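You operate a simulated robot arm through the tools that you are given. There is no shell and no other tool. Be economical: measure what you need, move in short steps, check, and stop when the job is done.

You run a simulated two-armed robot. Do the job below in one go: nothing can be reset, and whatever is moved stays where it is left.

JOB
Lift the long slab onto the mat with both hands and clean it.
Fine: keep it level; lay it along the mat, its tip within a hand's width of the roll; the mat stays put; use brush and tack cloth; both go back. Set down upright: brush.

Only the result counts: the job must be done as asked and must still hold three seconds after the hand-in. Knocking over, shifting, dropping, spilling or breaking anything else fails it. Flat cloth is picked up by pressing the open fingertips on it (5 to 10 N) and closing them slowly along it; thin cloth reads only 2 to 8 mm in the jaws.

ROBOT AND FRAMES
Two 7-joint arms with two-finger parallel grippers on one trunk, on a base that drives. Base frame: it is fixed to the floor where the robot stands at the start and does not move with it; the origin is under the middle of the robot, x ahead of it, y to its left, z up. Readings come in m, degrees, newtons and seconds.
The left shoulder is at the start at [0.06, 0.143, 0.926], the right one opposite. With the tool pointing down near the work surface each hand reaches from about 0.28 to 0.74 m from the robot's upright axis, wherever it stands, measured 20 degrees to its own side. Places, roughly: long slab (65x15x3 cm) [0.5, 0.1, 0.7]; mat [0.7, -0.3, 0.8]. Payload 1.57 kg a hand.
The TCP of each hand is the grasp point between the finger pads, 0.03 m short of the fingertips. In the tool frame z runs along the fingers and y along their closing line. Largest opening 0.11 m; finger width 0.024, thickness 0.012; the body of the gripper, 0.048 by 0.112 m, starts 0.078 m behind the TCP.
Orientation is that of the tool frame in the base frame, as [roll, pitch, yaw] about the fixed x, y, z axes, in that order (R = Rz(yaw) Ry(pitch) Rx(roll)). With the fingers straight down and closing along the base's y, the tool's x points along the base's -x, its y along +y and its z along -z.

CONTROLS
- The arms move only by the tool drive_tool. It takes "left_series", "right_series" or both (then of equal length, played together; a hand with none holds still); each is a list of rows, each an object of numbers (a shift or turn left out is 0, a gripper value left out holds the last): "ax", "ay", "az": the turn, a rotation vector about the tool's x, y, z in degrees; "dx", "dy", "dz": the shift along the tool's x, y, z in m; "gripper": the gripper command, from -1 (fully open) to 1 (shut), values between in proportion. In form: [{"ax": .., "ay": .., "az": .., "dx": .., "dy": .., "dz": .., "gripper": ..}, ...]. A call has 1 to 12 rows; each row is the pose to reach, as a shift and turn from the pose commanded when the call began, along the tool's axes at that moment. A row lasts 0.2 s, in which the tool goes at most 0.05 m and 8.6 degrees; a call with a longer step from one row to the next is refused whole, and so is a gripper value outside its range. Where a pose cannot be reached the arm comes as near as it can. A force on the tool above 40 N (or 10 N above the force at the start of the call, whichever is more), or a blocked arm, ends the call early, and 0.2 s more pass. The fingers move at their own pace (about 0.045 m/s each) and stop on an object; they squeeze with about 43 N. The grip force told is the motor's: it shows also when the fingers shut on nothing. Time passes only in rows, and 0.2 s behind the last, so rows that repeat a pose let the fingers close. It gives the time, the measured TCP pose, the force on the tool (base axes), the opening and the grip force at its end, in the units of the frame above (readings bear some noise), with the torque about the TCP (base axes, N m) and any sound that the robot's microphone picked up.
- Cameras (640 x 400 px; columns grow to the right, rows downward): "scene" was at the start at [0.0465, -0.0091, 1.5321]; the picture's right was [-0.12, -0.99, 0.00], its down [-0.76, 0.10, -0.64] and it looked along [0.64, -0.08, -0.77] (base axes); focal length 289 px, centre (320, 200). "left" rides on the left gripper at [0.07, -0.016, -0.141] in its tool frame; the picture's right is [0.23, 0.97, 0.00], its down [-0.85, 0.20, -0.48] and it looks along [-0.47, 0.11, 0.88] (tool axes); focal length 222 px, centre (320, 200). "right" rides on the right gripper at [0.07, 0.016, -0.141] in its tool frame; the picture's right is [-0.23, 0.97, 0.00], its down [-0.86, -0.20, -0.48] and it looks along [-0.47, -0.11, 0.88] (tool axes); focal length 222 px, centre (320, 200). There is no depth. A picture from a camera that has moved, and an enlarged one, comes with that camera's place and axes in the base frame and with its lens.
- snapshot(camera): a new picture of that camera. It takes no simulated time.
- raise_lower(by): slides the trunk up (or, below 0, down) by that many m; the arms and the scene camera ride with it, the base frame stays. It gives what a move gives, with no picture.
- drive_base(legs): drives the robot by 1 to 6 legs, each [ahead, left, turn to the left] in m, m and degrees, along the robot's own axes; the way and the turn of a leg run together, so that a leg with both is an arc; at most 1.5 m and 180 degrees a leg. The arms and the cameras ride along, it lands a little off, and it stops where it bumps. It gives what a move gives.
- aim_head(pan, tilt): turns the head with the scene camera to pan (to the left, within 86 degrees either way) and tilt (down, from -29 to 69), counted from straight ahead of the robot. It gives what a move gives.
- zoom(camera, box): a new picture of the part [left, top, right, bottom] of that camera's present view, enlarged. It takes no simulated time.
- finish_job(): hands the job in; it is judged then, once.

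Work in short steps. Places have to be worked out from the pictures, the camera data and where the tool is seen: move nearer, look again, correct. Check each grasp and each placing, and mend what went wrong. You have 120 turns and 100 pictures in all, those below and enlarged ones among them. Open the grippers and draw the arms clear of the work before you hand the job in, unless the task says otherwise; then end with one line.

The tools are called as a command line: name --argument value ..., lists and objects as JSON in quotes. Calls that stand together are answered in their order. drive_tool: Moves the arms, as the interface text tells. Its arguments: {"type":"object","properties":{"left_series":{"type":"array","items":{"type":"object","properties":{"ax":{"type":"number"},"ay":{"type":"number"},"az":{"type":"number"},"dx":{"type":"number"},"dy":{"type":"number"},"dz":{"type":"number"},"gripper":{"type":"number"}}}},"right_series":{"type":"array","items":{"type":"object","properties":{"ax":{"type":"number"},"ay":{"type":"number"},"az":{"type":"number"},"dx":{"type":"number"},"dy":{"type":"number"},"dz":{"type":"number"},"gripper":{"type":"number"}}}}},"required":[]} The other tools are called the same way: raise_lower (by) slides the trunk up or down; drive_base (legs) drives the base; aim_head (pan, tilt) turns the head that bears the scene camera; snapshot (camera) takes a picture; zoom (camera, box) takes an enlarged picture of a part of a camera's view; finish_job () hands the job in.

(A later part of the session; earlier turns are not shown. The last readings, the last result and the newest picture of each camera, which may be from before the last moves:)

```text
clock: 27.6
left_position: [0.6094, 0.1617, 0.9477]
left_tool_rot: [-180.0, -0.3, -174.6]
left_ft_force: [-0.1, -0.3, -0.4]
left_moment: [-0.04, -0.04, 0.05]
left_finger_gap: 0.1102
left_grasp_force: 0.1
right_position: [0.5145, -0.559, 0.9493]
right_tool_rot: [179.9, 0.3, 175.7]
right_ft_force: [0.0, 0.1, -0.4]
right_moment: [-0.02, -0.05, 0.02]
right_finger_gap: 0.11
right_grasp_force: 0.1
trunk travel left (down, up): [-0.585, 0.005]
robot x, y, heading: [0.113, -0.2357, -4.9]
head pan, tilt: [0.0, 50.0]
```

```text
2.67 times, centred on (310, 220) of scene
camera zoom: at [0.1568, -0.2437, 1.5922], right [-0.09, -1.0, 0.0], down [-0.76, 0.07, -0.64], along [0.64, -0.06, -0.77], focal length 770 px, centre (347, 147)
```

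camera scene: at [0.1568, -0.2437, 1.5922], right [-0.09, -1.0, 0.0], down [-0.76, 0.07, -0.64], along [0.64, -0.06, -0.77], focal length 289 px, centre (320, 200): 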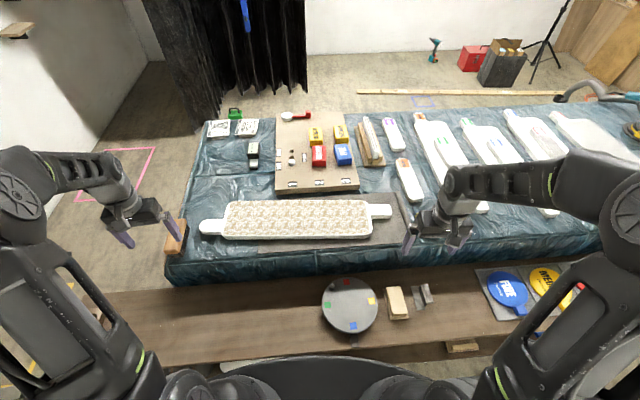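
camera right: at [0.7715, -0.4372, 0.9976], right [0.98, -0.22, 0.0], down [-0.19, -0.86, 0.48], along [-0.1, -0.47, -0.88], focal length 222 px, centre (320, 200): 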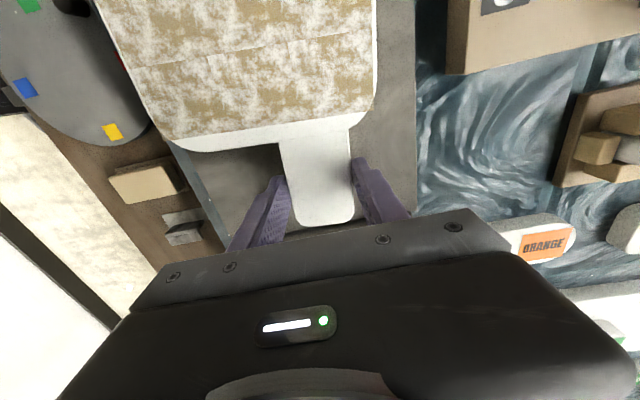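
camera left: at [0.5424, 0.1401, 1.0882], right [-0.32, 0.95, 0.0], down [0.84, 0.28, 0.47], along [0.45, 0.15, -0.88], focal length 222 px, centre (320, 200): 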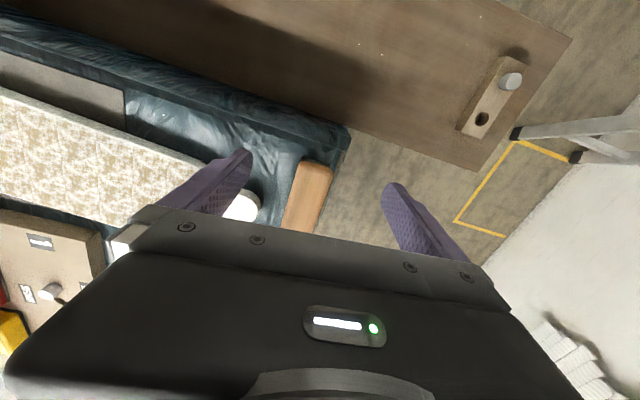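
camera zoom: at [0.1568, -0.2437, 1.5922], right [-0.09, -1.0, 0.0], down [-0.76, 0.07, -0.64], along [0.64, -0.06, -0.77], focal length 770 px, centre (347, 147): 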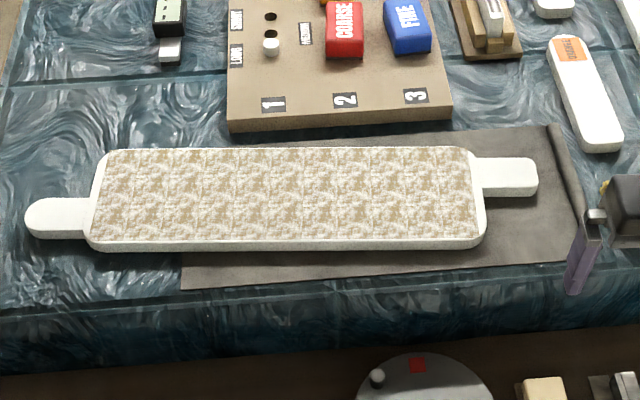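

The brush top is at z≈0.81, centred near (0.697, 0.166), about 12×4 cm, aligned with x and bristles down. I move the left hand above it with the fingers partly open, to stay clear of the slab's handle tip.

drive_tool --left_series '[{"dx": -0.03, "dy": -0.001, "az": 2, "gripper": -0.5}, {"dx": -0.06, "dy": -0.002, "az": 4}, {"dx": -0.084, "dy": -0.0036, "az": 5.4}, {"dx": -0.084, "dy": -0.0036, "az": 5.4, "dz": 0.03}, {"dx": -0.084, "dy": -0.0036, "az": 5.4, "dz": 0.06}, {"dx": -0.084, "dy": -0.0036, "az": 5.4, "dz": 0.07}, {"dx": -0.084, "dy": -0.0036, "az": 5.4, "dz": 0.07}]'

snapshot --camera "left"

zoom --camera "scene" --box '[130, 180, 260, 280]'

```text
clock: 29.2
left_position: [0.6943, 0.1662, 0.8747]
left_tool_rot: [180.0, -0.3, -179.8]
left_ft_force: [-0.7, 0.2, 0.2]
left_moment: [0.01, -0.01, -0.02]
left_finger_gap: 0.0824
left_grasp_force: 0.1
right_position: [0.5169, -0.5594, 0.9488]
right_tool_rot: [180.0, 0.3, 175.7]
right_ft_force: [0.1, 0.8, 0.1]
right_moment: [0.0, -0.02, 0.01]
right_finger_gap: 0.11
right_grasp_force: 0.1
trunk travel left (down, up): [-0.585, 0.005]
robot x, y, heading: [0.1134, -0.2422, -5.1]
head pan, tilt: [0.0, 50.0]
```

```text
65 pictures are left
camera left: at [0.6253, 0.1504, 1.017], right [-0.23, 0.97, 0.0], down [0.86, 0.2, 0.47], along [0.46, 0.11, -0.88], focal length 222 px, centre (320, 200)
```

left: 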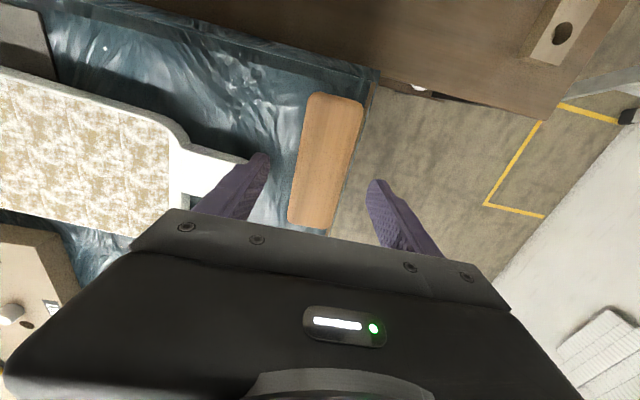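

```text
4.00 times, centred on (195, 230) of scene
camera zoom: at [0.1577, -0.2438, 1.5921], right [-0.09, -1.0, 0.0], down [-0.76, 0.07, -0.64], along [0.64, -0.06, -0.77], focal length 1156 px, centre (820, 80)
```

zoom: 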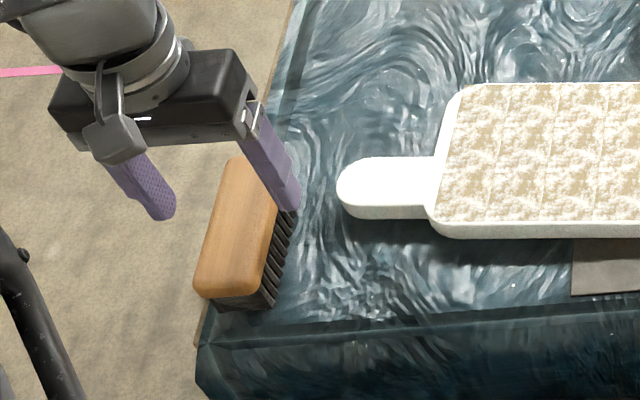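

The brush is centred between the fingers. I lower to z≈0.816 and close.

drive_tool --left_series '[{"dx": -0.005, "dy": 0.003, "dz": 0.025}, {"dx": -0.005, "dy": 0.003, "dz": 0.045}, {"dx": -0.005, "dy": 0.003, "dz": 0.055}, {"dx": -0.005, "dy": 0.003, "dz": 0.059}, {"dx": -0.005, "dy": 0.003, "dz": 0.059}]'

drive_tool --left_series '[{"gripper": 0.1}, {"gripper": 0.4}, {"gripper": 0.7}, {"gripper": 1}, {"gripper": 1}, {"gripper": 1}]'

zoom --camera "scene" --box '[130, 180, 260, 280]'

```text
clock: 30.4
left_position: [0.698, 0.1699, 0.817]
left_tool_rot: [-180.0, -0.4, -179.8]
left_ft_force: [0.6, 0.3, -0.4]
left_moment: [0.0, -0.02, 0.03]
left_finger_gap: 0.0825
left_grasp_force: 0.0
right_position: [0.5172, -0.5593, 0.9487]
right_tool_rot: [180.0, 0.3, 175.5]
right_ft_force: [-0.3, 0.9, -0.3]
right_moment: [0.03, 0.0, -0.03]
right_finger_gap: 0.1098
right_grasp_force: 0.1
trunk travel left (down, up): [-0.585, 0.005]
robot x, y, heading: [0.1093, -0.2424, -5.0]
head pan, tilt: [0.0, 50.0]
```

```text
clock: 31.8
left_position: [0.6975, 0.169, 0.8162]
left_tool_rot: [-180.0, -0.5, -179.8]
left_ft_force: [0.4, -0.4, 0.0]
left_moment: [0.0, 0.01, 0.02]
left_finger_gap: 0.0454
left_grasp_force: 43.1
right_position: [0.5163, -0.5596, 0.9493]
right_tool_rot: [179.8, 0.2, 175.6]
right_ft_force: [-0.6, 0.6, 0.5]
right_moment: [0.01, -0.02, -0.01]
right_finger_gap: 0.11
right_grasp_force: 0.1
trunk travel left (down, up): [-0.585, 0.005]
robot x, y, heading: [0.1099, -0.2421, -5.1]
head pan, tilt: [0.0, 50.0]
```

```text
4.00 times, centred on (195, 230) of scene
camera zoom: at [0.1576, -0.2438, 1.5921], right [-0.09, -1.0, 0.0], down [-0.76, 0.07, -0.64], along [0.64, -0.06, -0.77], focal length 1156 px, centre (820, 80)
```

zoom: 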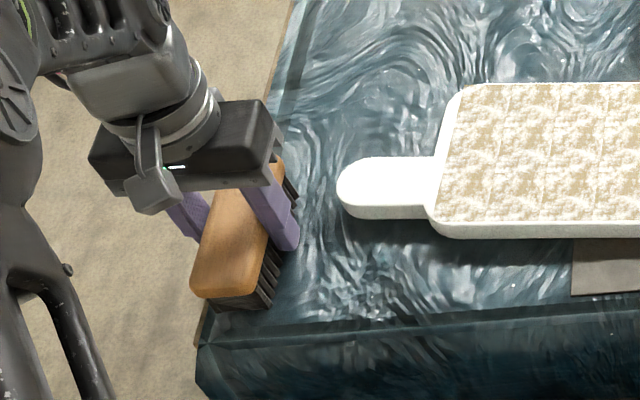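

The brush is gripped at 45 mm (home TCP [0.6975, 0.169, 0.816]). I lift it and carry it over the left end of the slab body.

drive_tool --left_series '[{"dz": -0.035}, {"dz": -0.07}, {"dx": -0.012, "dy": -0.035, "dz": -0.075}, {"dx": -0.024, "dy": -0.07, "dz": -0.075}, {"dx": -0.036, "dy": -0.105, "dz": -0.075}, {"dx": -0.053, "dy": -0.149, "dz": -0.075}, {"dx": -0.053, "dy": -0.149, "dz": -0.055}, {"dx": -0.053, "dy": -0.149, "dz": -0.045}, {"dx": -0.053, "dy": -0.149, "dz": -0.039}, {"dx": -0.053, "dy": -0.149, "dz": -0.039}]'

snapshot --camera "scene"

snapshot --camera "left"

```text
clock: 34.0
left_position: [0.7535, 0.0238, 0.8554]
left_tool_rot: [-179.9, -0.4, -179.8]
left_ft_force: [-0.4, -0.4, -0.8]
left_moment: [0.03, -0.01, 0.0]
left_finger_gap: 0.0455
left_grasp_force: 43.1
right_position: [0.5175, -0.5587, 0.9479]
right_tool_rot: [179.9, 0.3, 175.6]
right_ft_force: [1.1, 0.2, 0.1]
right_moment: [-0.02, 0.0, 0.01]
right_finger_gap: 0.1099
right_grasp_force: 0.0
trunk travel left (down, up): [-0.585, 0.005]
robot x, y, heading: [0.1087, -0.2426, -5.2]
head pan, tilt: [0.0, 50.0]
```

```text
62 pictures are left
camera scene: at [0.1577, -0.2439, 1.5921], right [-0.09, -1.0, 0.0], down [-0.76, 0.07, -0.64], along [0.64, -0.06, -0.77], focal length 289 px, centre (320, 200)
```

scene: 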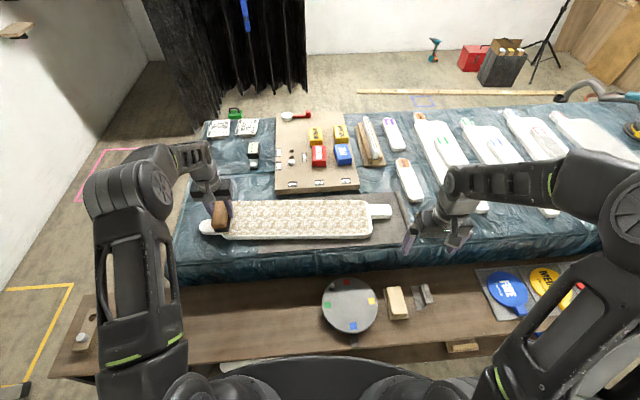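

```text
61 pictures are left
camera left: at [0.684, 0.0071, 0.9973], right [-0.23, 0.97, 0.0], down [0.86, 0.2, 0.47], along [0.46, 0.11, -0.88], focal length 222 px, centre (320, 200)
```

left: 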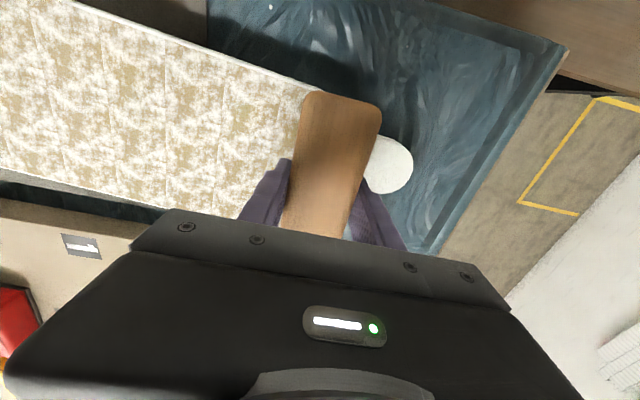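

The brush is over the left end, slightly above the surface. I lower in millimetre steps to find contact.

drive_tool --left_series '[{"dz": 0.003}, {"dz": 0.006}, {"dz": 0.008}, {"dz": 0.009}, {"dz": 0.009}]'

```text
clock: 35.2
left_position: [0.7531, 0.021, 0.8489]
left_tool_rot: [180.0, -0.4, -179.8]
left_ft_force: [0.4, 0.1, -2.2]
left_moment: [0.01, 0.02, -0.03]
left_finger_gap: 0.0453
left_grasp_force: 42.9
right_position: [0.5171, -0.5605, 0.9498]
right_tool_rot: [-180.0, 0.3, 175.6]
right_ft_force: [1.2, 0.1, 0.5]
right_moment: [0.0, 0.02, 0.03]
right_finger_gap: 0.1099
right_grasp_force: 0.1
trunk travel left (down, up): [-0.585, 0.005]
robot x, y, heading: [0.1104, -0.2398, -5.2]
head pan, tilt: [0.0, 50.0]
```

No contact yet, so I continue down.

drive_tool --left_series '[{"dz": 0.002}, {"dz": 0.003}, {"dz": 0.004}, {"dz": 0.005}, {"dz": 0.005}]'

```text
clock: 36.4
left_position: [0.7519, 0.0219, 0.8428]
left_tool_rot: [-180.0, -0.4, -179.9]
left_ft_force: [0.6, -0.6, -0.7]
left_moment: [0.01, 0.03, -0.02]
left_finger_gap: 0.0455
left_grasp_force: 43.0
right_position: [0.5159, -0.5602, 0.9484]
right_tool_rot: [-180.0, 0.4, 175.4]
right_ft_force: [-0.3, 0.0, 0.8]
right_moment: [-0.01, -0.02, 0.0]
right_finger_gap: 0.1099
right_grasp_force: 0.1
trunk travel left (down, up): [-0.585, 0.005]
robot x, y, heading: [0.1095, -0.2374, -5.1]
head pan, tilt: [0.0, 50.0]
```

zoom --camera "scene" --box '[170, 170, 280, 250]'

drive_tool --left_series '[{"dz": 0.002}, {"dz": 0.003}, {"dz": 0.004}, {"dz": 0.005}, {"dz": 0.005}]'

```text
5.00 times, centred on (225, 210) of scene
camera zoom: at [0.1578, -0.2437, 1.5921], right [-0.09, -1.0, 0.0], down [-0.76, 0.07, -0.64], along [0.64, -0.06, -0.77], focal length 1445 px, centre (795, 150)
```

zoom: 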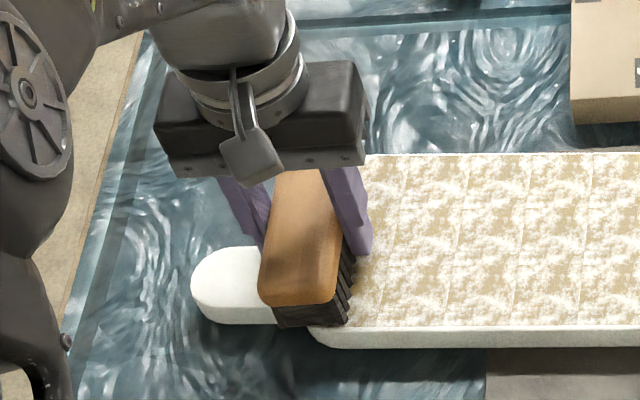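

```text
clock: 37.6
left_position: [0.7532, 0.0213, 0.841]
left_tool_rot: [180.0, -0.1, -179.8]
left_ft_force: [1.4, 3.4, 20.0]
left_moment: [-0.21, 0.95, -0.12]
left_finger_gap: 0.0456
left_grasp_force: 43.2
right_position: [0.5155, -0.5597, 0.9486]
right_tool_rot: [180.0, 0.3, 175.6]
right_ft_force: [0.3, -1.0, -0.3]
right_moment: [0.01, -0.01, 0.0]
right_finger_gap: 0.1101
right_grasp_force: 0.0
trunk travel left (down, up): [-0.585, 0.005]
robot x, y, heading: [0.1107, -0.2378, -5.2]
head pan, tilt: [0.0, 50.0]
```

Contact at z≈0.8415, with 20 N of press. I back off about 2.5 mm to a light press and sweep toward the right along the slab.

drive_tool --left_series '[{"dz": -0.0025}, {"dz": -0.0025, "dy": -0.025, "dx": -0.0006}, {"dz": -0.0025, "dy": -0.05, "dx": -0.0013}, {"dz": -0.0025, "dy": -0.075, "dx": -0.002}, {"dz": -0.0025, "dy": -0.1, "dx": -0.0026}, {"dz": -0.0025, "dy": -0.125, "dx": -0.0032}, {"dz": -0.0025, "dy": -0.15, "dx": -0.0038}]'

snapshot --camera "left"

snapshot --camera "scene"

```text
clock: 39.2
left_position: [0.7537, -0.1276, 0.8425]
left_tool_rot: [180.0, 0.0, -179.9]
left_ft_force: [1.1, 8.4, 26.2]
left_moment: [0.24, -0.22, -0.17]
left_finger_gap: 0.0454
left_grasp_force: 42.9
right_position: [0.5154, -0.5599, 0.9486]
right_tool_rot: [179.9, 0.4, 175.7]
right_ft_force: [0.0, -0.1, 0.1]
right_moment: [0.0, -0.03, -0.01]
right_finger_gap: 0.1099
right_grasp_force: 0.2
trunk travel left (down, up): [-0.585, 0.005]
robot x, y, heading: [0.1123, -0.2426, -4.9]
head pan, tilt: [0.0, 50.0]
```

```text
59 pictures are left
camera left: at [0.6845, -0.1429, 0.9835], right [-0.23, 0.97, 0.0], down [0.86, 0.2, 0.48], along [0.46, 0.11, -0.88], focal length 222 px, centre (320, 200)
```

left: 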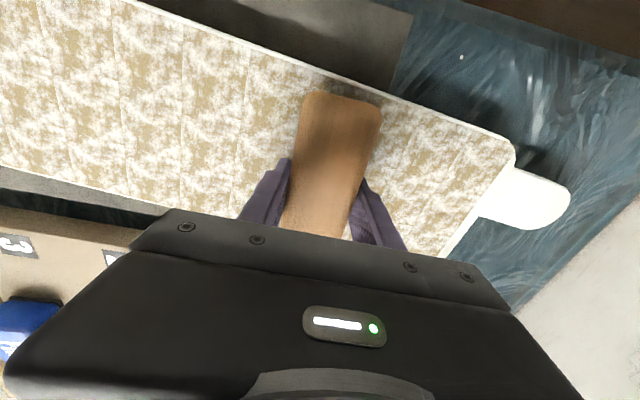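

```text
58 pictures are left
camera scene: at [0.1549, -0.2438, 1.5922], right [-0.09, -1.0, 0.0], down [-0.76, 0.07, -0.64], along [0.64, -0.06, -0.76], focal length 289 px, centre (320, 200)
```

scene: 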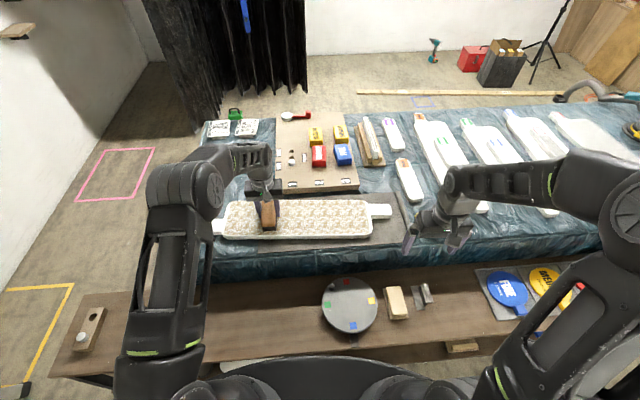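

Force rose to 26 N. Before continuing I zoom in to see whether the brushed strip looks any cleaner.

zoom --camera "left" --box '[180, 60, 580, 250]'

zoom --camera "scene" --box '[200, 180, 420, 260]'

```text
1.60 times, centred on (380, 155) of left
camera zoom: at [0.6845, -0.1429, 0.9835], right [-0.23, 0.97, 0.0], down [0.86, 0.2, 0.48], along [0.46, 0.11, -0.88], focal length 355 px, centre (224, 272)
```

zoom: 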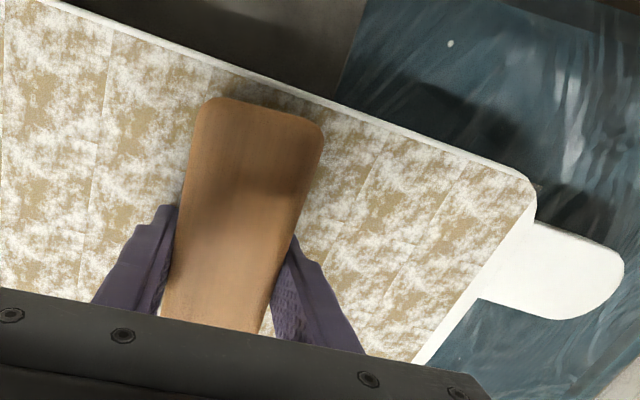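

```text
2.91 times, centred on (310, 220) of scene
camera zoom: at [0.1549, -0.2438, 1.5922], right [-0.09, -1.0, 0.0], down [-0.76, 0.07, -0.64], along [0.64, -0.06, -0.76], focal length 841 px, centre (349, 142)
```

zoom: 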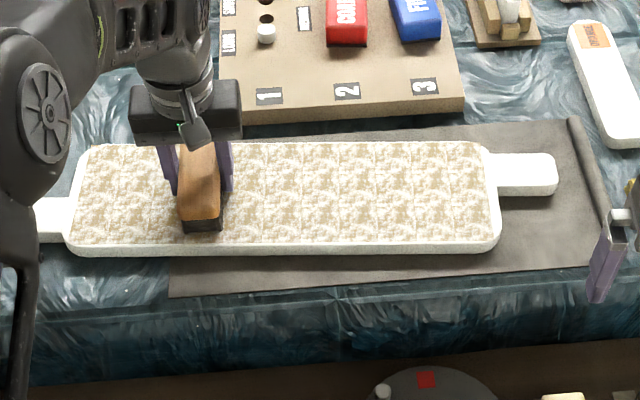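

The swept tiles may be a little lighter, though it's hard to tell. I ease the press slightly, extend this lane, and return along the near-side lane.

drive_tool --left_series '[{"dz": -0.002, "dy": -0.025, "dx": -0.0006}, {"dz": -0.002, "dy": -0.05, "dx": -0.0013}, {"dz": -0.002, "dy": -0.075, "dx": -0.002}, {"dz": -0.002, "dy": -0.1, "dx": -0.0026}, {"dz": -0.002, "dy": -0.12, "dx": -0.003}, {"dz": -0.002, "dy": -0.12, "dx": 0.014}, {"dz": -0.002, "dy": -0.12, "dx": 0.028}, {"dz": -0.002, "dy": -0.09, "dx": 0.0285}, {"dz": -0.002, "dy": -0.06, "dx": 0.029}, {"dz": -0.002, "dy": -0.03, "dx": 0.03}, {"dz": -0.002, "dy": 0.0, "dx": 0.031}]'

drive_tool --left_series '[{"dy": 0.03, "dx": 0.0007}, {"dy": 0.06, "dx": 0.0014}, {"dy": 0.09, "dx": 0.002}, {"dy": 0.12, "dx": 0.003}, {"dy": 0.15, "dx": 0.0038}, {"dy": 0.16, "dx": 0.004}]'

zoom --camera "scene" --box '[200, 180, 420, 260]'

```text
clock: 41.6
left_position: [0.7264, -0.1237, 0.8422]
left_tool_rot: [180.0, -0.2, -179.8]
left_ft_force: [0.6, 0.4, 4.5]
left_moment: [-0.07, -0.29, 0.03]
left_finger_gap: 0.0456
left_grasp_force: 42.9
right_position: [0.5177, -0.5583, 0.9482]
right_tool_rot: [-180.0, 0.3, 175.6]
right_ft_force: [0.2, 0.3, 0.0]
right_moment: [-0.02, -0.01, -0.02]
right_finger_gap: 0.1099
right_grasp_force: 0.0
trunk travel left (down, up): [-0.585, 0.005]
robot x, y, heading: [0.1078, -0.2406, -4.9]
head pan, tilt: [0.0, 50.0]
```

```text
clock: 43.0
left_position: [0.7228, 0.0285, 0.8418]
left_tool_rot: [-180.0, -0.2, -179.9]
left_ft_force: [0.4, -4.5, 8.8]
left_moment: [-0.23, 0.03, 0.0]
left_finger_gap: 0.0456
left_grasp_force: 42.4
right_position: [0.5154, -0.56, 0.9484]
right_tool_rot: [179.9, 0.3, 175.6]
right_ft_force: [0.2, 0.3, 0.9]
right_moment: [-0.03, 0.04, 0.01]
right_finger_gap: 0.11
right_grasp_force: 0.0
trunk travel left (down, up): [-0.585, 0.005]
robot x, y, heading: [0.1126, -0.2426, -5.0]
head pan, tilt: [0.0, 50.0]
```

```text
2.91 times, centred on (310, 220) of scene
camera zoom: at [0.1567, -0.2448, 1.5922], right [-0.09, -1.0, 0.0], down [-0.76, 0.07, -0.64], along [0.64, -0.06, -0.77], focal length 841 px, centre (349, 142)
```

zoom: 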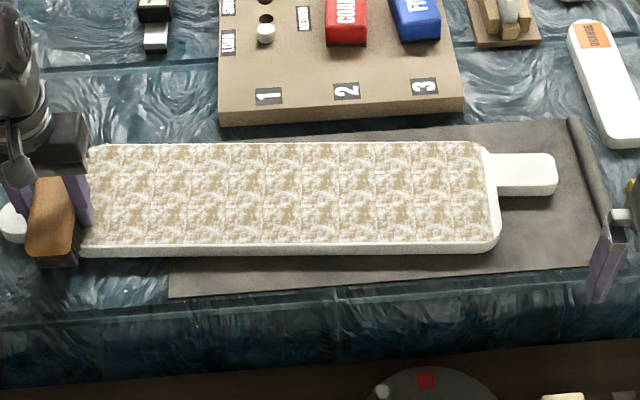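

I compare the swept and unswept tiles at high zoom.

zoom --camera "scene" --box '[290, 190, 380, 245]'

zoom --camera "scene" --box '[215, 190, 305, 245]'

```text
7.11 times, centred on (335, 218) of scene
camera zoom: at [0.1567, -0.2448, 1.5922], right [-0.09, -1.0, 0.0], down [-0.76, 0.07, -0.64], along [0.64, -0.06, -0.77], focal length 2055 px, centre (213, 76)
```

zoom: 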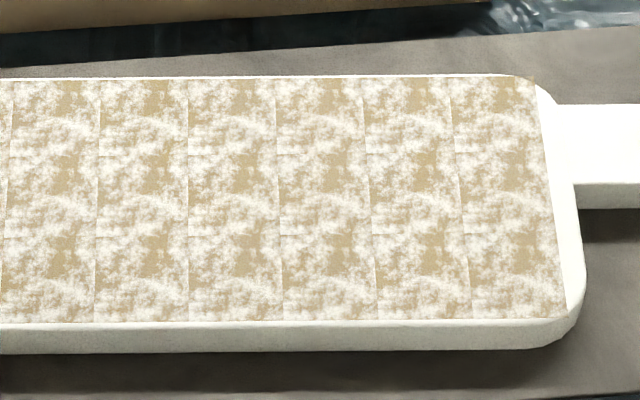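

```text
7.11 times, centred on (260, 218) of scene
camera zoom: at [0.1567, -0.2448, 1.5922], right [-0.09, -1.0, 0.0], down [-0.76, 0.07, -0.64], along [0.64, -0.06, -0.77], focal length 2055 px, centre (747, 76)
```

zoom: 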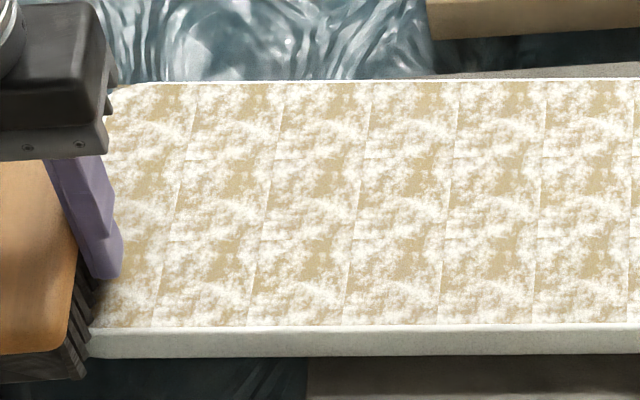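

The swept tiles on the left look warmer and lighter than the greyer unswept ones, so loose dust is coming off. I lift the brush and drive the base right to brush the other half.

drive_tool --left_series '[{"dz": -0.02}, {"dz": -0.05}, {"dz": -0.05}]'

drive_base --legs '[[0.01, -0.11, 0], [0.01, -0.11, 0]]'

snapshot --camera "scene"

```text
clock: 43.8
left_position: [0.7226, 0.0295, 0.8913]
left_tool_rot: [-180.0, -0.5, -179.7]
left_ft_force: [0.4, -0.7, -0.8]
left_moment: [0.0, 0.0, 0.0]
left_finger_gap: 0.0453
left_grasp_force: 43.4
right_position: [0.5166, -0.559, 0.949]
right_tool_rot: [-179.9, 0.4, 175.6]
right_ft_force: [-0.5, 0.9, 0.6]
right_moment: [0.01, 0.01, 0.0]
right_finger_gap: 0.1099
right_grasp_force: 0.0
trunk travel left (down, up): [-0.585, 0.005]
robot x, y, heading: [0.1093, -0.2383, -4.9]
head pan, tilt: [0.0, 50.0]
```

```text
clock: 45.8
left_position: [0.7233, -0.1939, 0.8926]
left_tool_rot: [179.9, -0.4, -179.7]
left_ft_force: [0.3, -0.2, -1.9]
left_moment: [0.04, 0.0, 0.0]
left_finger_gap: 0.0458
left_grasp_force: 42.8
right_position: [0.5186, -0.7836, 0.9485]
right_tool_rot: [179.9, 0.3, 175.6]
right_ft_force: [0.0, -0.5, 0.2]
right_moment: [0.01, -0.01, 0.02]
right_finger_gap: 0.1103
right_grasp_force: 0.2
trunk travel left (down, up): [-0.585, 0.005]
robot x, y, heading: [0.1124, -0.4616, -5.1]
head pan, tilt: [0.0, 50.0]
```

```text
52 pictures are left
camera scene: at [0.159, -0.4695, 1.5921], right [-0.09, -1.0, 0.0], down [-0.76, 0.07, -0.64], along [0.64, -0.05, -0.77], focal length 289 px, centre (320, 200)
```

scene: 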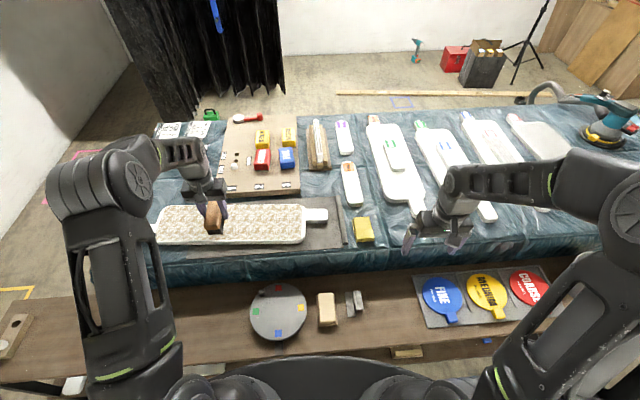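

Reach is comfortable here. I lower the brush onto the middle and sweep the far-side lane to the slab's right end, then come back on the near lane.

drive_tool --left_series '[{"dx": -0.02, "dz": 0.01}, {"dx": -0.034, "dz": 0.035}, {"dx": -0.034, "dz": 0.047}, {"dx": -0.034, "dz": 0.051}, {"dx": -0.0345, "dz": 0.051, "dy": -0.03}, {"dx": -0.035, "dz": 0.051, "dy": -0.06}, {"dx": -0.036, "dz": 0.051, "dy": -0.09}, {"dx": -0.037, "dz": 0.051, "dy": -0.12}, {"dx": -0.038, "dz": 0.051, "dy": -0.15}, {"dx": -0.039, "dz": 0.051, "dy": -0.18}, {"dx": -0.04, "dz": 0.051, "dy": -0.21}, {"dx": -0.041, "dz": 0.051, "dy": -0.24}]'

drive_tool --left_series '[{"dy": -0.023}, {"dy": -0.023, "dx": 0.015}, {"dy": -0.023, "dx": 0.03}, {"dy": 0.007, "dx": 0.031}, {"dy": 0.037, "dx": 0.032}, {"dy": 0.067, "dx": 0.033}, {"dy": 0.097, "dx": 0.034}, {"dy": 0.127, "dx": 0.035}, {"dy": 0.157, "dx": 0.036}, {"dy": 0.187, "dx": 0.037}, {"dy": 0.217, "dx": 0.038}, {"dy": 0.24, "dx": 0.038}]'

snapshot --camera "scene"

```text
clock: 48.4
left_position: [0.7647, -0.435, 0.8422]
left_tool_rot: [179.9, -0.3, -179.7]
left_ft_force: [0.7, 2.1, 9.2]
left_moment: [0.08, -0.25, 0.0]
left_finger_gap: 0.0452
left_grasp_force: 43.4
right_position: [0.5173, -0.7812, 0.949]
right_tool_rot: [179.9, 0.3, 175.7]
right_ft_force: [-1.1, 0.2, -0.2]
right_moment: [-0.01, 0.0, -0.01]
right_finger_gap: 0.1098
right_grasp_force: 0.0
trunk travel left (down, up): [-0.585, 0.005]
robot x, y, heading: [0.1071, -0.4661, -5.0]
head pan, tilt: [0.0, 50.0]
```

```text
clock: 51.0
left_position: [0.7247, -0.1929, 0.8421]
left_tool_rot: [-179.9, -0.3, -179.7]
left_ft_force: [-0.1, -4.0, 12.6]
left_moment: [-0.14, -0.1, 0.06]
left_finger_gap: 0.0455
left_grasp_force: 43.3
right_position: [0.5183, -0.7821, 0.948]
right_tool_rot: [179.9, 0.3, 175.7]
right_ft_force: [0.1, -0.2, -1.0]
right_moment: [-0.03, 0.0, 0.0]
right_finger_gap: 0.1099
right_grasp_force: 0.0
trunk travel left (down, up): [-0.585, 0.005]
robot x, y, heading: [0.114, -0.4667, -5.0]
head pan, tilt: [0.0, 50.0]
```

```text
51 pictures are left
camera scene: at [0.1575, -0.4684, 1.5923], right [-0.09, -1.0, 0.0], down [-0.76, 0.07, -0.64], along [0.64, -0.05, -0.77], focal length 289 px, centre (320, 200)
```

scene: 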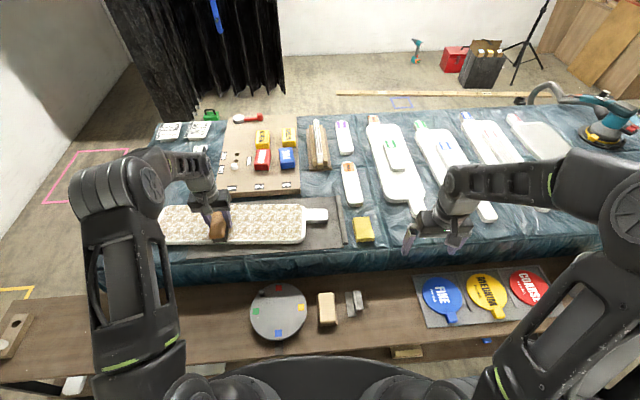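

I check the right-hand half closely now that it has been brushed.

zoom --camera "scene" --box '[150, 190, 330, 260]'

zoom --camera "scene" --box '[320, 200, 400, 260]'

```text
3.56 times, centred on (240, 225) of scene
camera zoom: at [0.1575, -0.4684, 1.5923], right [-0.09, -1.0, 0.0], down [-0.76, 0.07, -0.64], along [0.64, -0.05, -0.77], focal length 1027 px, centre (604, 111)
```

zoom: 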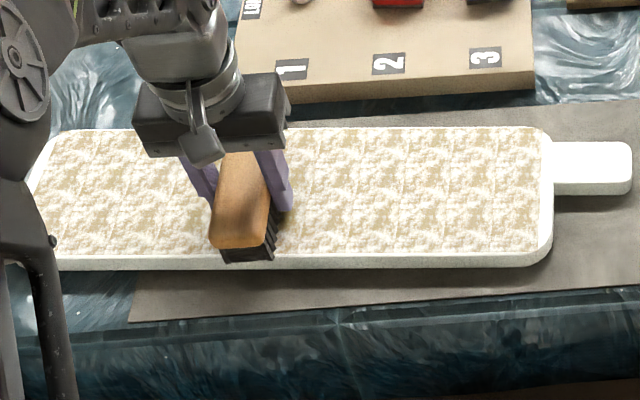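

```text
6.67 times, centred on (360, 230) of scene
camera zoom: at [0.1575, -0.4684, 1.5923], right [-0.09, -1.0, 0.0], down [-0.76, 0.07, -0.64], along [0.64, -0.05, -0.77], focal length 1926 px, centre (53, 0)
```

zoom: 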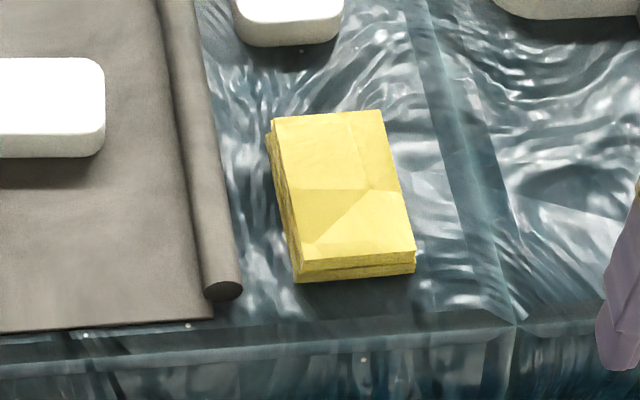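

The whole top is visibly lighter, and the yellow item is a folded tack cloth. I give the right half one more centre pass with the brush.

drive_tool --left_series '[{"dx": -0.018}, {"dx": -0.019, "dy": -0.035}, {"dx": -0.02, "dy": -0.07}, {"dx": -0.021, "dy": -0.105}, {"dx": -0.022, "dy": -0.14}, {"dx": -0.023, "dy": -0.175}, {"dx": -0.024, "dy": -0.21}, {"dx": -0.025, "dy": -0.245}, {"dx": -0.026, "dy": -0.265}, {"dx": -0.026, "dy": -0.24}, {"dx": -0.025, "dy": -0.205}, {"dx": -0.024, "dy": -0.17}]'

drive_tool --left_series '[{"dx": 0.001, "dy": 0.035}, {"dx": 0.002, "dy": 0.07}, {"dx": 0.003, "dy": 0.105}, {"dx": 0.004, "dy": 0.14}, {"dx": 0.005, "dy": 0.175}, {"dx": 0.006, "dy": 0.21}, {"dx": 0.006, "dy": 0.21, "dz": -0.02}, {"dx": 0.006, "dy": 0.21, "dz": -0.05}]'

zoom --camera "scene" --box '[150, 190, 330, 260]'

```text
clock: 53.6
left_position: [0.7497, -0.3666, 0.8423]
left_tool_rot: [-179.8, 0.0, -179.9]
left_ft_force: [0.9, -11.1, 34.8]
left_moment: [-0.06, 0.53, 0.32]
left_finger_gap: 0.0453
left_grasp_force: 43.3
right_position: [0.5167, -0.784, 0.9502]
right_tool_rot: [179.9, 0.4, 175.6]
right_ft_force: [-0.2, -0.7, -0.3]
right_moment: [-0.05, 0.04, -0.01]
right_finger_gap: 0.1099
right_grasp_force: 0.0
trunk travel left (down, up): [-0.585, 0.005]
robot x, y, heading: [0.1102, -0.462, -4.9]
head pan, tilt: [0.0, 50.0]
```

```text
clock: 55.4
left_position: [0.7438, -0.1535, 0.8899]
left_tool_rot: [-180.0, -0.6, -179.7]
left_ft_force: [-0.4, -0.6, -1.1]
left_moment: [0.02, -0.02, 0.01]
left_finger_gap: 0.0458
left_grasp_force: 42.3
right_position: [0.5202, -0.7831, 0.9486]
right_tool_rot: [-179.9, 0.4, 175.8]
right_ft_force: [0.6, 0.6, 0.6]
right_moment: [0.01, -0.04, -0.01]
right_finger_gap: 0.11
right_grasp_force: 0.1
trunk travel left (down, up): [-0.585, 0.005]
robot x, y, heading: [0.111, -0.4652, -4.8]
head pan, tilt: [0.0, 50.0]
```

```text
3.56 times, centred on (240, 225) of scene
camera zoom: at [0.1587, -0.4672, 1.5919], right [-0.08, -1.0, 0.0], down [-0.76, 0.06, -0.64], along [0.64, -0.05, -0.77], focal length 1027 px, centre (604, 111)
```

zoom: 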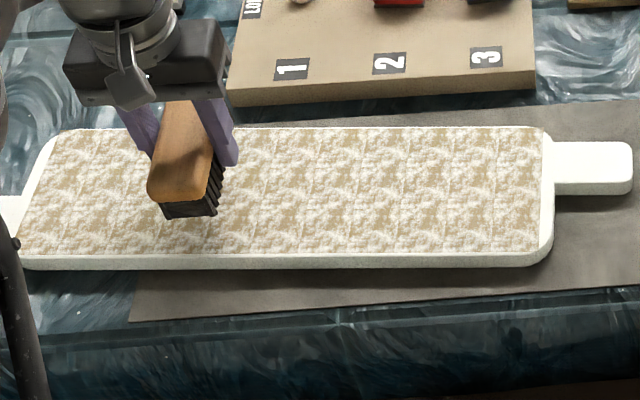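

Exposure varies between pictures, so I can't judge the brushing stage by colour. I keep the brush in the left hand and bring the right hand over the folded tack cloth at about (0.687, −0.653).

drive_tool --right_series '[{"az": 7.8, "dx": -0.0142, "dy": 0.013, "dz": 0.0}, {"az": 15.6, "dx": -0.0285, "dy": 0.026, "dz": 0.0}, {"az": 23.4, "dx": -0.0427, "dy": 0.039, "dz": 0.0}, {"az": 31.2, "dx": -0.057, "dy": 0.052, "dz": 0.0}, {"az": 39, "dx": -0.071, "dy": 0.065, "dz": 0.01}, {"az": 46.8, "dx": -0.0854, "dy": 0.078, "dz": 0.02}, {"az": 54.6, "dx": -0.1, "dy": 0.091, "dz": 0.03}, {"az": 62.4, "dx": -0.114, "dy": 0.104, "dz": 0.04}, {"az": 70.2, "dx": -0.128, "dy": 0.117, "dz": 0.05}, {"az": 78, "dx": -0.142, "dy": 0.13, "dz": 0.06}, {"az": 85.6, "dx": -0.1565, "dy": 0.1425, "dz": 0.07, "gripper": -0.1}, {"az": 85.6, "dx": -0.1565, "dy": 0.1425, "dz": 0.07}]'

snapshot --camera "right"

zoom --camera "scene" --box '[300, 160, 440, 270]'

```text
clock: 58.0
left_position: [0.7442, -0.1545, 0.8913]
left_tool_rot: [180.0, -0.5, -179.8]
left_ft_force: [0.2, -0.1, -0.8]
left_moment: [-0.01, 0.01, 0.0]
left_finger_gap: 0.0452
left_grasp_force: 42.5
right_position: [0.685, -0.6503, 0.8796]
right_tool_rot: [179.7, 0.0, 89.9]
right_ft_force: [0.4, -0.5, 0.3]
right_moment: [0.02, -0.01, 0.01]
right_finger_gap: 0.0604
right_grasp_force: 0.0
trunk travel left (down, up): [-0.585, 0.005]
robot x, y, heading: [0.113, -0.4664, -4.7]
head pan, tilt: [0.0, 50.0]
```

```text
47 pictures are left
camera right: at [0.7021, -0.5811, 1.0226], right [0.97, -0.23, 0.0], down [-0.2, -0.86, 0.48], along [-0.1, -0.47, -0.88], focal length 222 px, centre (320, 200)
```

right: 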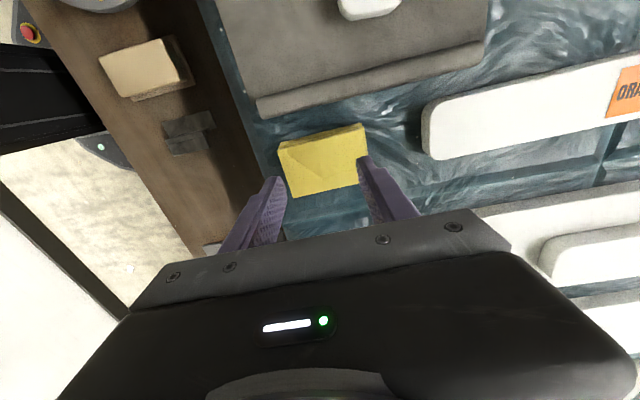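

```text
3.64 times, centred on (370, 215) of scene
camera zoom: at [0.1587, -0.4676, 1.5921], right [-0.09, -1.0, 0.0], down [-0.76, 0.07, -0.64], along [0.64, -0.05, -0.77], focal length 1051 px, centre (138, 146)
```

zoom: 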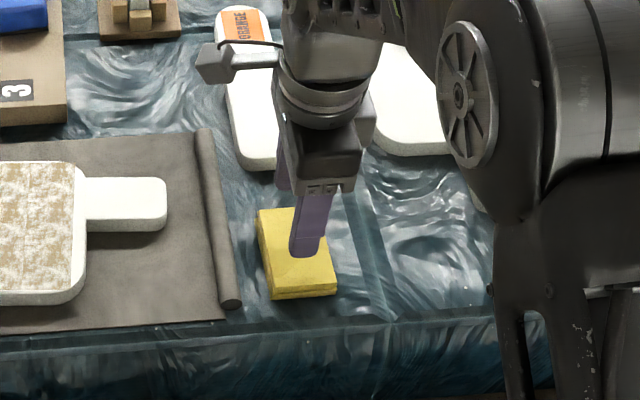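

The cloth centre averages (0.690, −0.658), about 9×6 cm. I centre the right hand and lower it close to the cloth's top.

drive_tool --right_series '[{"dx": -0.007, "dy": 0.005, "dz": 0.025}, {"dx": -0.007, "dy": 0.005, "dz": 0.045}, {"dx": -0.007, "dy": 0.005, "dz": 0.052}, {"dx": -0.007, "dy": 0.005, "dz": 0.052}]'

drive_tool --right_series '[{"dz": 0.002}, {"dz": 0.003}, {"dz": 0.004}, {"dz": 0.004}]'

zoom --camera "scene" --box '[330, 190, 410, 250]'

```text
clock: 58.9
left_position: [0.7441, -0.1539, 0.8914]
left_tool_rot: [-180.0, -0.3, -179.8]
left_ft_force: [0.0, 0.4, -2.8]
left_moment: [0.02, 0.01, 0.02]
left_finger_gap: 0.0455
left_grasp_force: 42.7
right_position: [0.6947, -0.6584, 0.8342]
right_tool_rot: [179.1, 0.0, 90.2]
right_ft_force: [-7.5, -1.3, 24.8]
right_moment: [-0.03, 1.13, 0.0]
right_finger_gap: 0.0673
right_grasp_force: 4.1
trunk travel left (down, up): [-0.585, 0.005]
robot x, y, heading: [0.1166, -0.4629, -4.7]
head pan, tilt: [0.0, 50.0]
stopped in row 4 (right hand): the force on the tool passed its limit (the readings are from after the stop); the commanded pose is now the measured one
```

```text
clock: 59.4
left_position: [0.7429, -0.1552, 0.8902]
left_tool_rot: [180.0, -0.3, -179.8]
left_ft_force: [0.0, -0.3, -0.9]
left_moment: [0.03, 0.0, 0.0]
left_finger_gap: 0.0457
left_grasp_force: 43.0
right_position: [0.6952, -0.6585, 0.8345]
right_tool_rot: [178.9, -0.2, 90.0]
right_ft_force: [-7.2, 0.4, 23.5]
right_moment: [-0.01, 1.1, -0.03]
right_finger_gap: 0.068
right_grasp_force: 3.8
trunk travel left (down, up): [-0.585, 0.005]
robot x, y, heading: [0.1131, -0.462, -4.9]
head pan, tilt: [0.0, 50.0]
stopped in row 2 (right hand): the force on the tool passed its limit (the readings are from after the stop); the commanded pose is now the measured one
```

```text
6.67 times, centred on (370, 220) of scene
camera zoom: at [0.1565, -0.467, 1.5921], right [-0.09, -1.0, 0.0], down [-0.76, 0.07, -0.64], along [0.64, -0.06, -0.77], focal length 1926 px, centre (-13, 67)
```

zoom: 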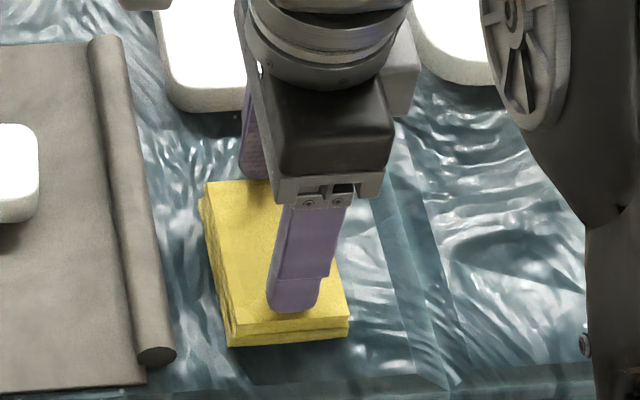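

The tips met the cloth at TCP z≈0.834, so the pad is about 2 cm thick and stiff, and only the near finger is loaded. I raise, open wide, and look again to take it by its ends like a block.

drive_tool --right_series '[{"dz": -0.01}, {"dz": -0.03}, {"dz": -0.03, "gripper": -1}, {"dz": -0.03, "gripper": -1}, {"dz": -0.03, "gripper": -1}]'

snapshot --camera "right"

zoom --camera "scene" --box '[330, 190, 410, 250]'

```text
clock: 60.6
left_position: [0.7453, -0.1548, 0.8907]
left_tool_rot: [-180.0, -0.4, -179.7]
left_ft_force: [0.2, 0.4, -1.3]
left_moment: [0.04, -0.01, 0.01]
left_finger_gap: 0.0455
left_grasp_force: 43.3
right_position: [0.6967, -0.6574, 0.8617]
right_tool_rot: [179.0, 0.0, 90.1]
right_ft_force: [0.3, 0.7, 0.1]
right_moment: [-0.03, 0.0, 0.04]
right_finger_gap: 0.1098
right_grasp_force: 0.0
trunk travel left (down, up): [-0.585, 0.005]
robot x, y, heading: [0.1097, -0.463, -5.1]
head pan, tilt: [0.0, 50.0]
```

```text
44 pictures are left
camera right: at [0.7116, -0.589, 1.0053], right [0.97, -0.23, 0.02], down [-0.21, -0.86, 0.47], along [-0.09, -0.46, -0.88], focal length 222 px, centre (320, 200)
```

right: 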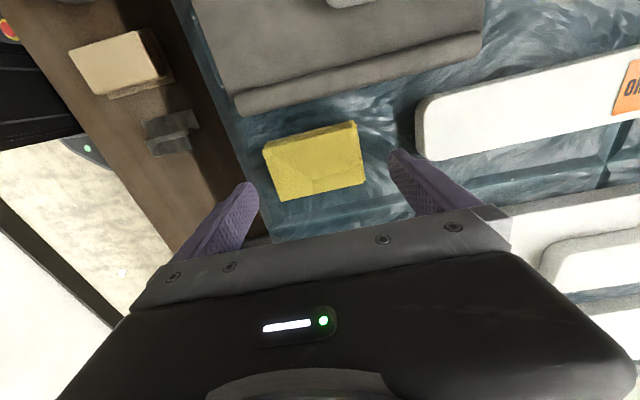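

```text
6.67 times, centred on (370, 220) of scene
camera zoom: at [0.1589, -0.4675, 1.5921], right [-0.09, -1.0, 0.0], down [-0.76, 0.07, -0.64], along [0.64, -0.06, -0.77], focal length 1926 px, centre (-13, 67)
```

zoom: 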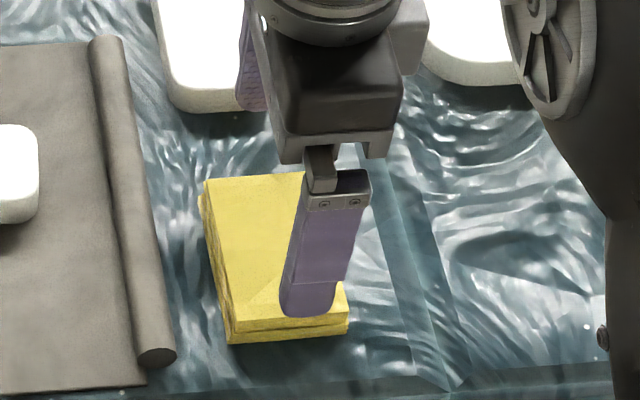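

I shift about 5 mm back, lower around the pad's ends to TCP z≈0.819, and close.

drive_tool --right_series '[{"dy": -0.005}, {"dy": -0.005, "dz": 0.02}, {"dy": -0.005, "dz": 0.035}, {"dy": -0.005, "dz": 0.043}, {"dy": -0.005, "dz": 0.043}]'

snapshot --camera "right"

```text
clock: 61.8
left_position: [0.7441, -0.1551, 0.8902]
left_tool_rot: [180.0, -0.5, -179.7]
left_ft_force: [0.3, 0.9, -2.1]
left_moment: [0.03, 0.03, -0.03]
left_finger_gap: 0.0456
left_grasp_force: 42.7
right_position: [0.6925, -0.6584, 0.8194]
right_tool_rot: [179.0, -0.1, 90.1]
right_ft_force: [-0.6, 0.0, 0.0]
right_moment: [-0.01, 0.03, -0.02]
right_finger_gap: 0.1095
right_grasp_force: 0.0
trunk travel left (down, up): [-0.585, 0.005]
robot x, y, heading: [0.1112, -0.4627, -4.8]
head pan, tilt: [0.0, 50.0]
```

```text
42 pictures are left
camera right: at [0.7069, -0.5891, 0.9622], right [0.97, -0.23, 0.02], down [-0.21, -0.86, 0.47], along [-0.09, -0.46, -0.88], focal length 222 px, centre (320, 200)
```

right: 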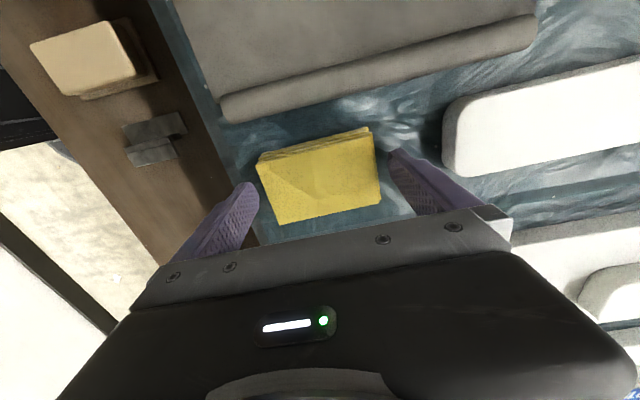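

The fingers straddle the pad, so I close slowly.

drive_tool --right_series '[{"gripper": -0.8}, {"gripper": -0.7}, {"gripper": -0.6}, {"gripper": -0.5}, {"gripper": -0.4}, {"gripper": -0.2}, {"gripper": 0.0}, {"gripper": 0.0}]'

snapshot --camera "right"

```text
clock: 63.6
left_position: [0.7443, -0.155, 0.8916]
left_tool_rot: [-179.9, -0.4, -179.8]
left_ft_force: [-0.5, -0.3, -1.4]
left_moment: [-0.02, -0.03, 0.03]
left_finger_gap: 0.0454
left_grasp_force: 43.0
right_position: [0.6932, -0.6573, 0.8198]
right_tool_rot: [179.0, 0.0, 90.1]
right_ft_force: [0.2, -0.3, 0.6]
right_moment: [-0.01, 0.02, 0.02]
right_finger_gap: 0.0867
right_grasp_force: 42.8
trunk travel left (down, up): [-0.585, 0.005]
robot x, y, heading: [0.1096, -0.4636, -4.9]
head pan, tilt: [0.0, 50.0]
```

```text
41 pictures are left
camera right: at [0.707, -0.5892, 0.9624], right [0.97, -0.23, 0.02], down [-0.21, -0.86, 0.47], along [-0.09, -0.46, -0.88], focal length 222 px, centre (320, 200)
```

right: 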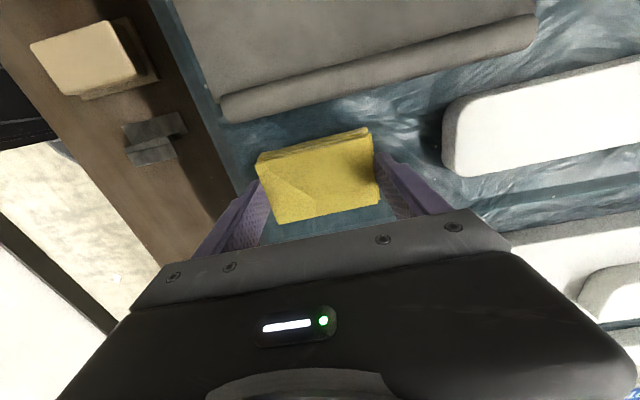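

The cloth pad is held firmly (87 mm; home grip [0.6932, −0.6573, 0.8198]). I lift it, draw the left hand with the brush back a bit, and drive 6 cm forward for reach.

drive_tool --left_series '[{"dz": -0.02}, {"dz": -0.03, "dx": 0.03}, {"dz": -0.03, "dx": 0.06}, {"dz": -0.03, "dx": 0.09}, {"dz": -0.03, "dx": 0.09}]' --right_series '[{"dz": -0.02}, {"dz": -0.045}, {"dz": -0.07}, {"dz": -0.08}, {"dz": -0.08}]'

drive_base --legs '[[0.03, 0, 0], [0.03, 0.02, 0]]'

snapshot --camera "scene"

snapshot --camera "right"

```text
clock: 64.8
left_position: [0.6541, -0.156, 0.9242]
left_tool_rot: [-180.0, -0.4, -179.8]
left_ft_force: [0.0, 1.2, -0.7]
left_moment: [-0.05, 0.01, 0.01]
left_finger_gap: 0.0453
left_grasp_force: 43.1
right_position: [0.6905, -0.6588, 0.8982]
right_tool_rot: [179.0, -0.1, 90.1]
right_ft_force: [0.2, 0.1, -0.3]
right_moment: [0.02, 0.02, 0.02]
right_finger_gap: 0.0866
right_grasp_force: 43.3
trunk travel left (down, up): [-0.585, 0.005]
robot x, y, heading: [0.1113, -0.4621, -4.9]
head pan, tilt: [0.0, 50.0]
```

```text
clock: 66.1
left_position: [0.7149, -0.1403, 0.9242]
left_tool_rot: [-179.9, -0.5, -179.7]
left_ft_force: [0.3, 0.9, -1.0]
left_moment: [-0.03, 0.06, -0.01]
left_finger_gap: 0.0455
left_grasp_force: 42.7
right_position: [0.7524, -0.6444, 0.8976]
right_tool_rot: [179.1, -0.1, 90.1]
right_ft_force: [-0.4, -0.6, -1.3]
right_moment: [-0.04, 0.09, -0.02]
right_finger_gap: 0.0867
right_grasp_force: 43.2
trunk travel left (down, up): [-0.585, 0.005]
robot x, y, heading: [0.1754, -0.4499, -4.7]
head pan, tilt: [0.0, 50.0]
```

```text
40 pictures are left
camera scene: at [0.222, -0.4515, 1.592], right [-0.08, -1.0, 0.0], down [-0.76, 0.06, -0.64], along [0.64, -0.06, -0.77], focal length 289 px, centre (320, 200)
```

scene: 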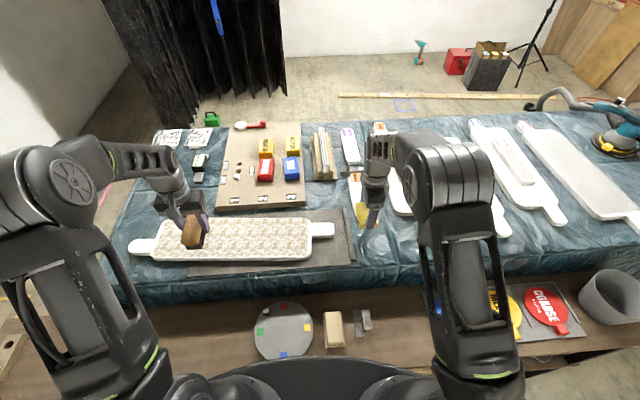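

```text
39 pictures are left
camera right: at [0.7673, -0.5747, 1.0407], right [0.97, -0.22, 0.01], down [-0.2, -0.86, 0.47], along [-0.09, -0.47, -0.88], focal length 222 px, centre (320, 200)
```

right: 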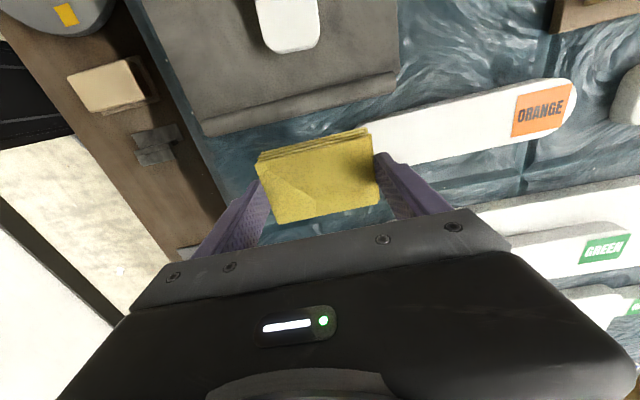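

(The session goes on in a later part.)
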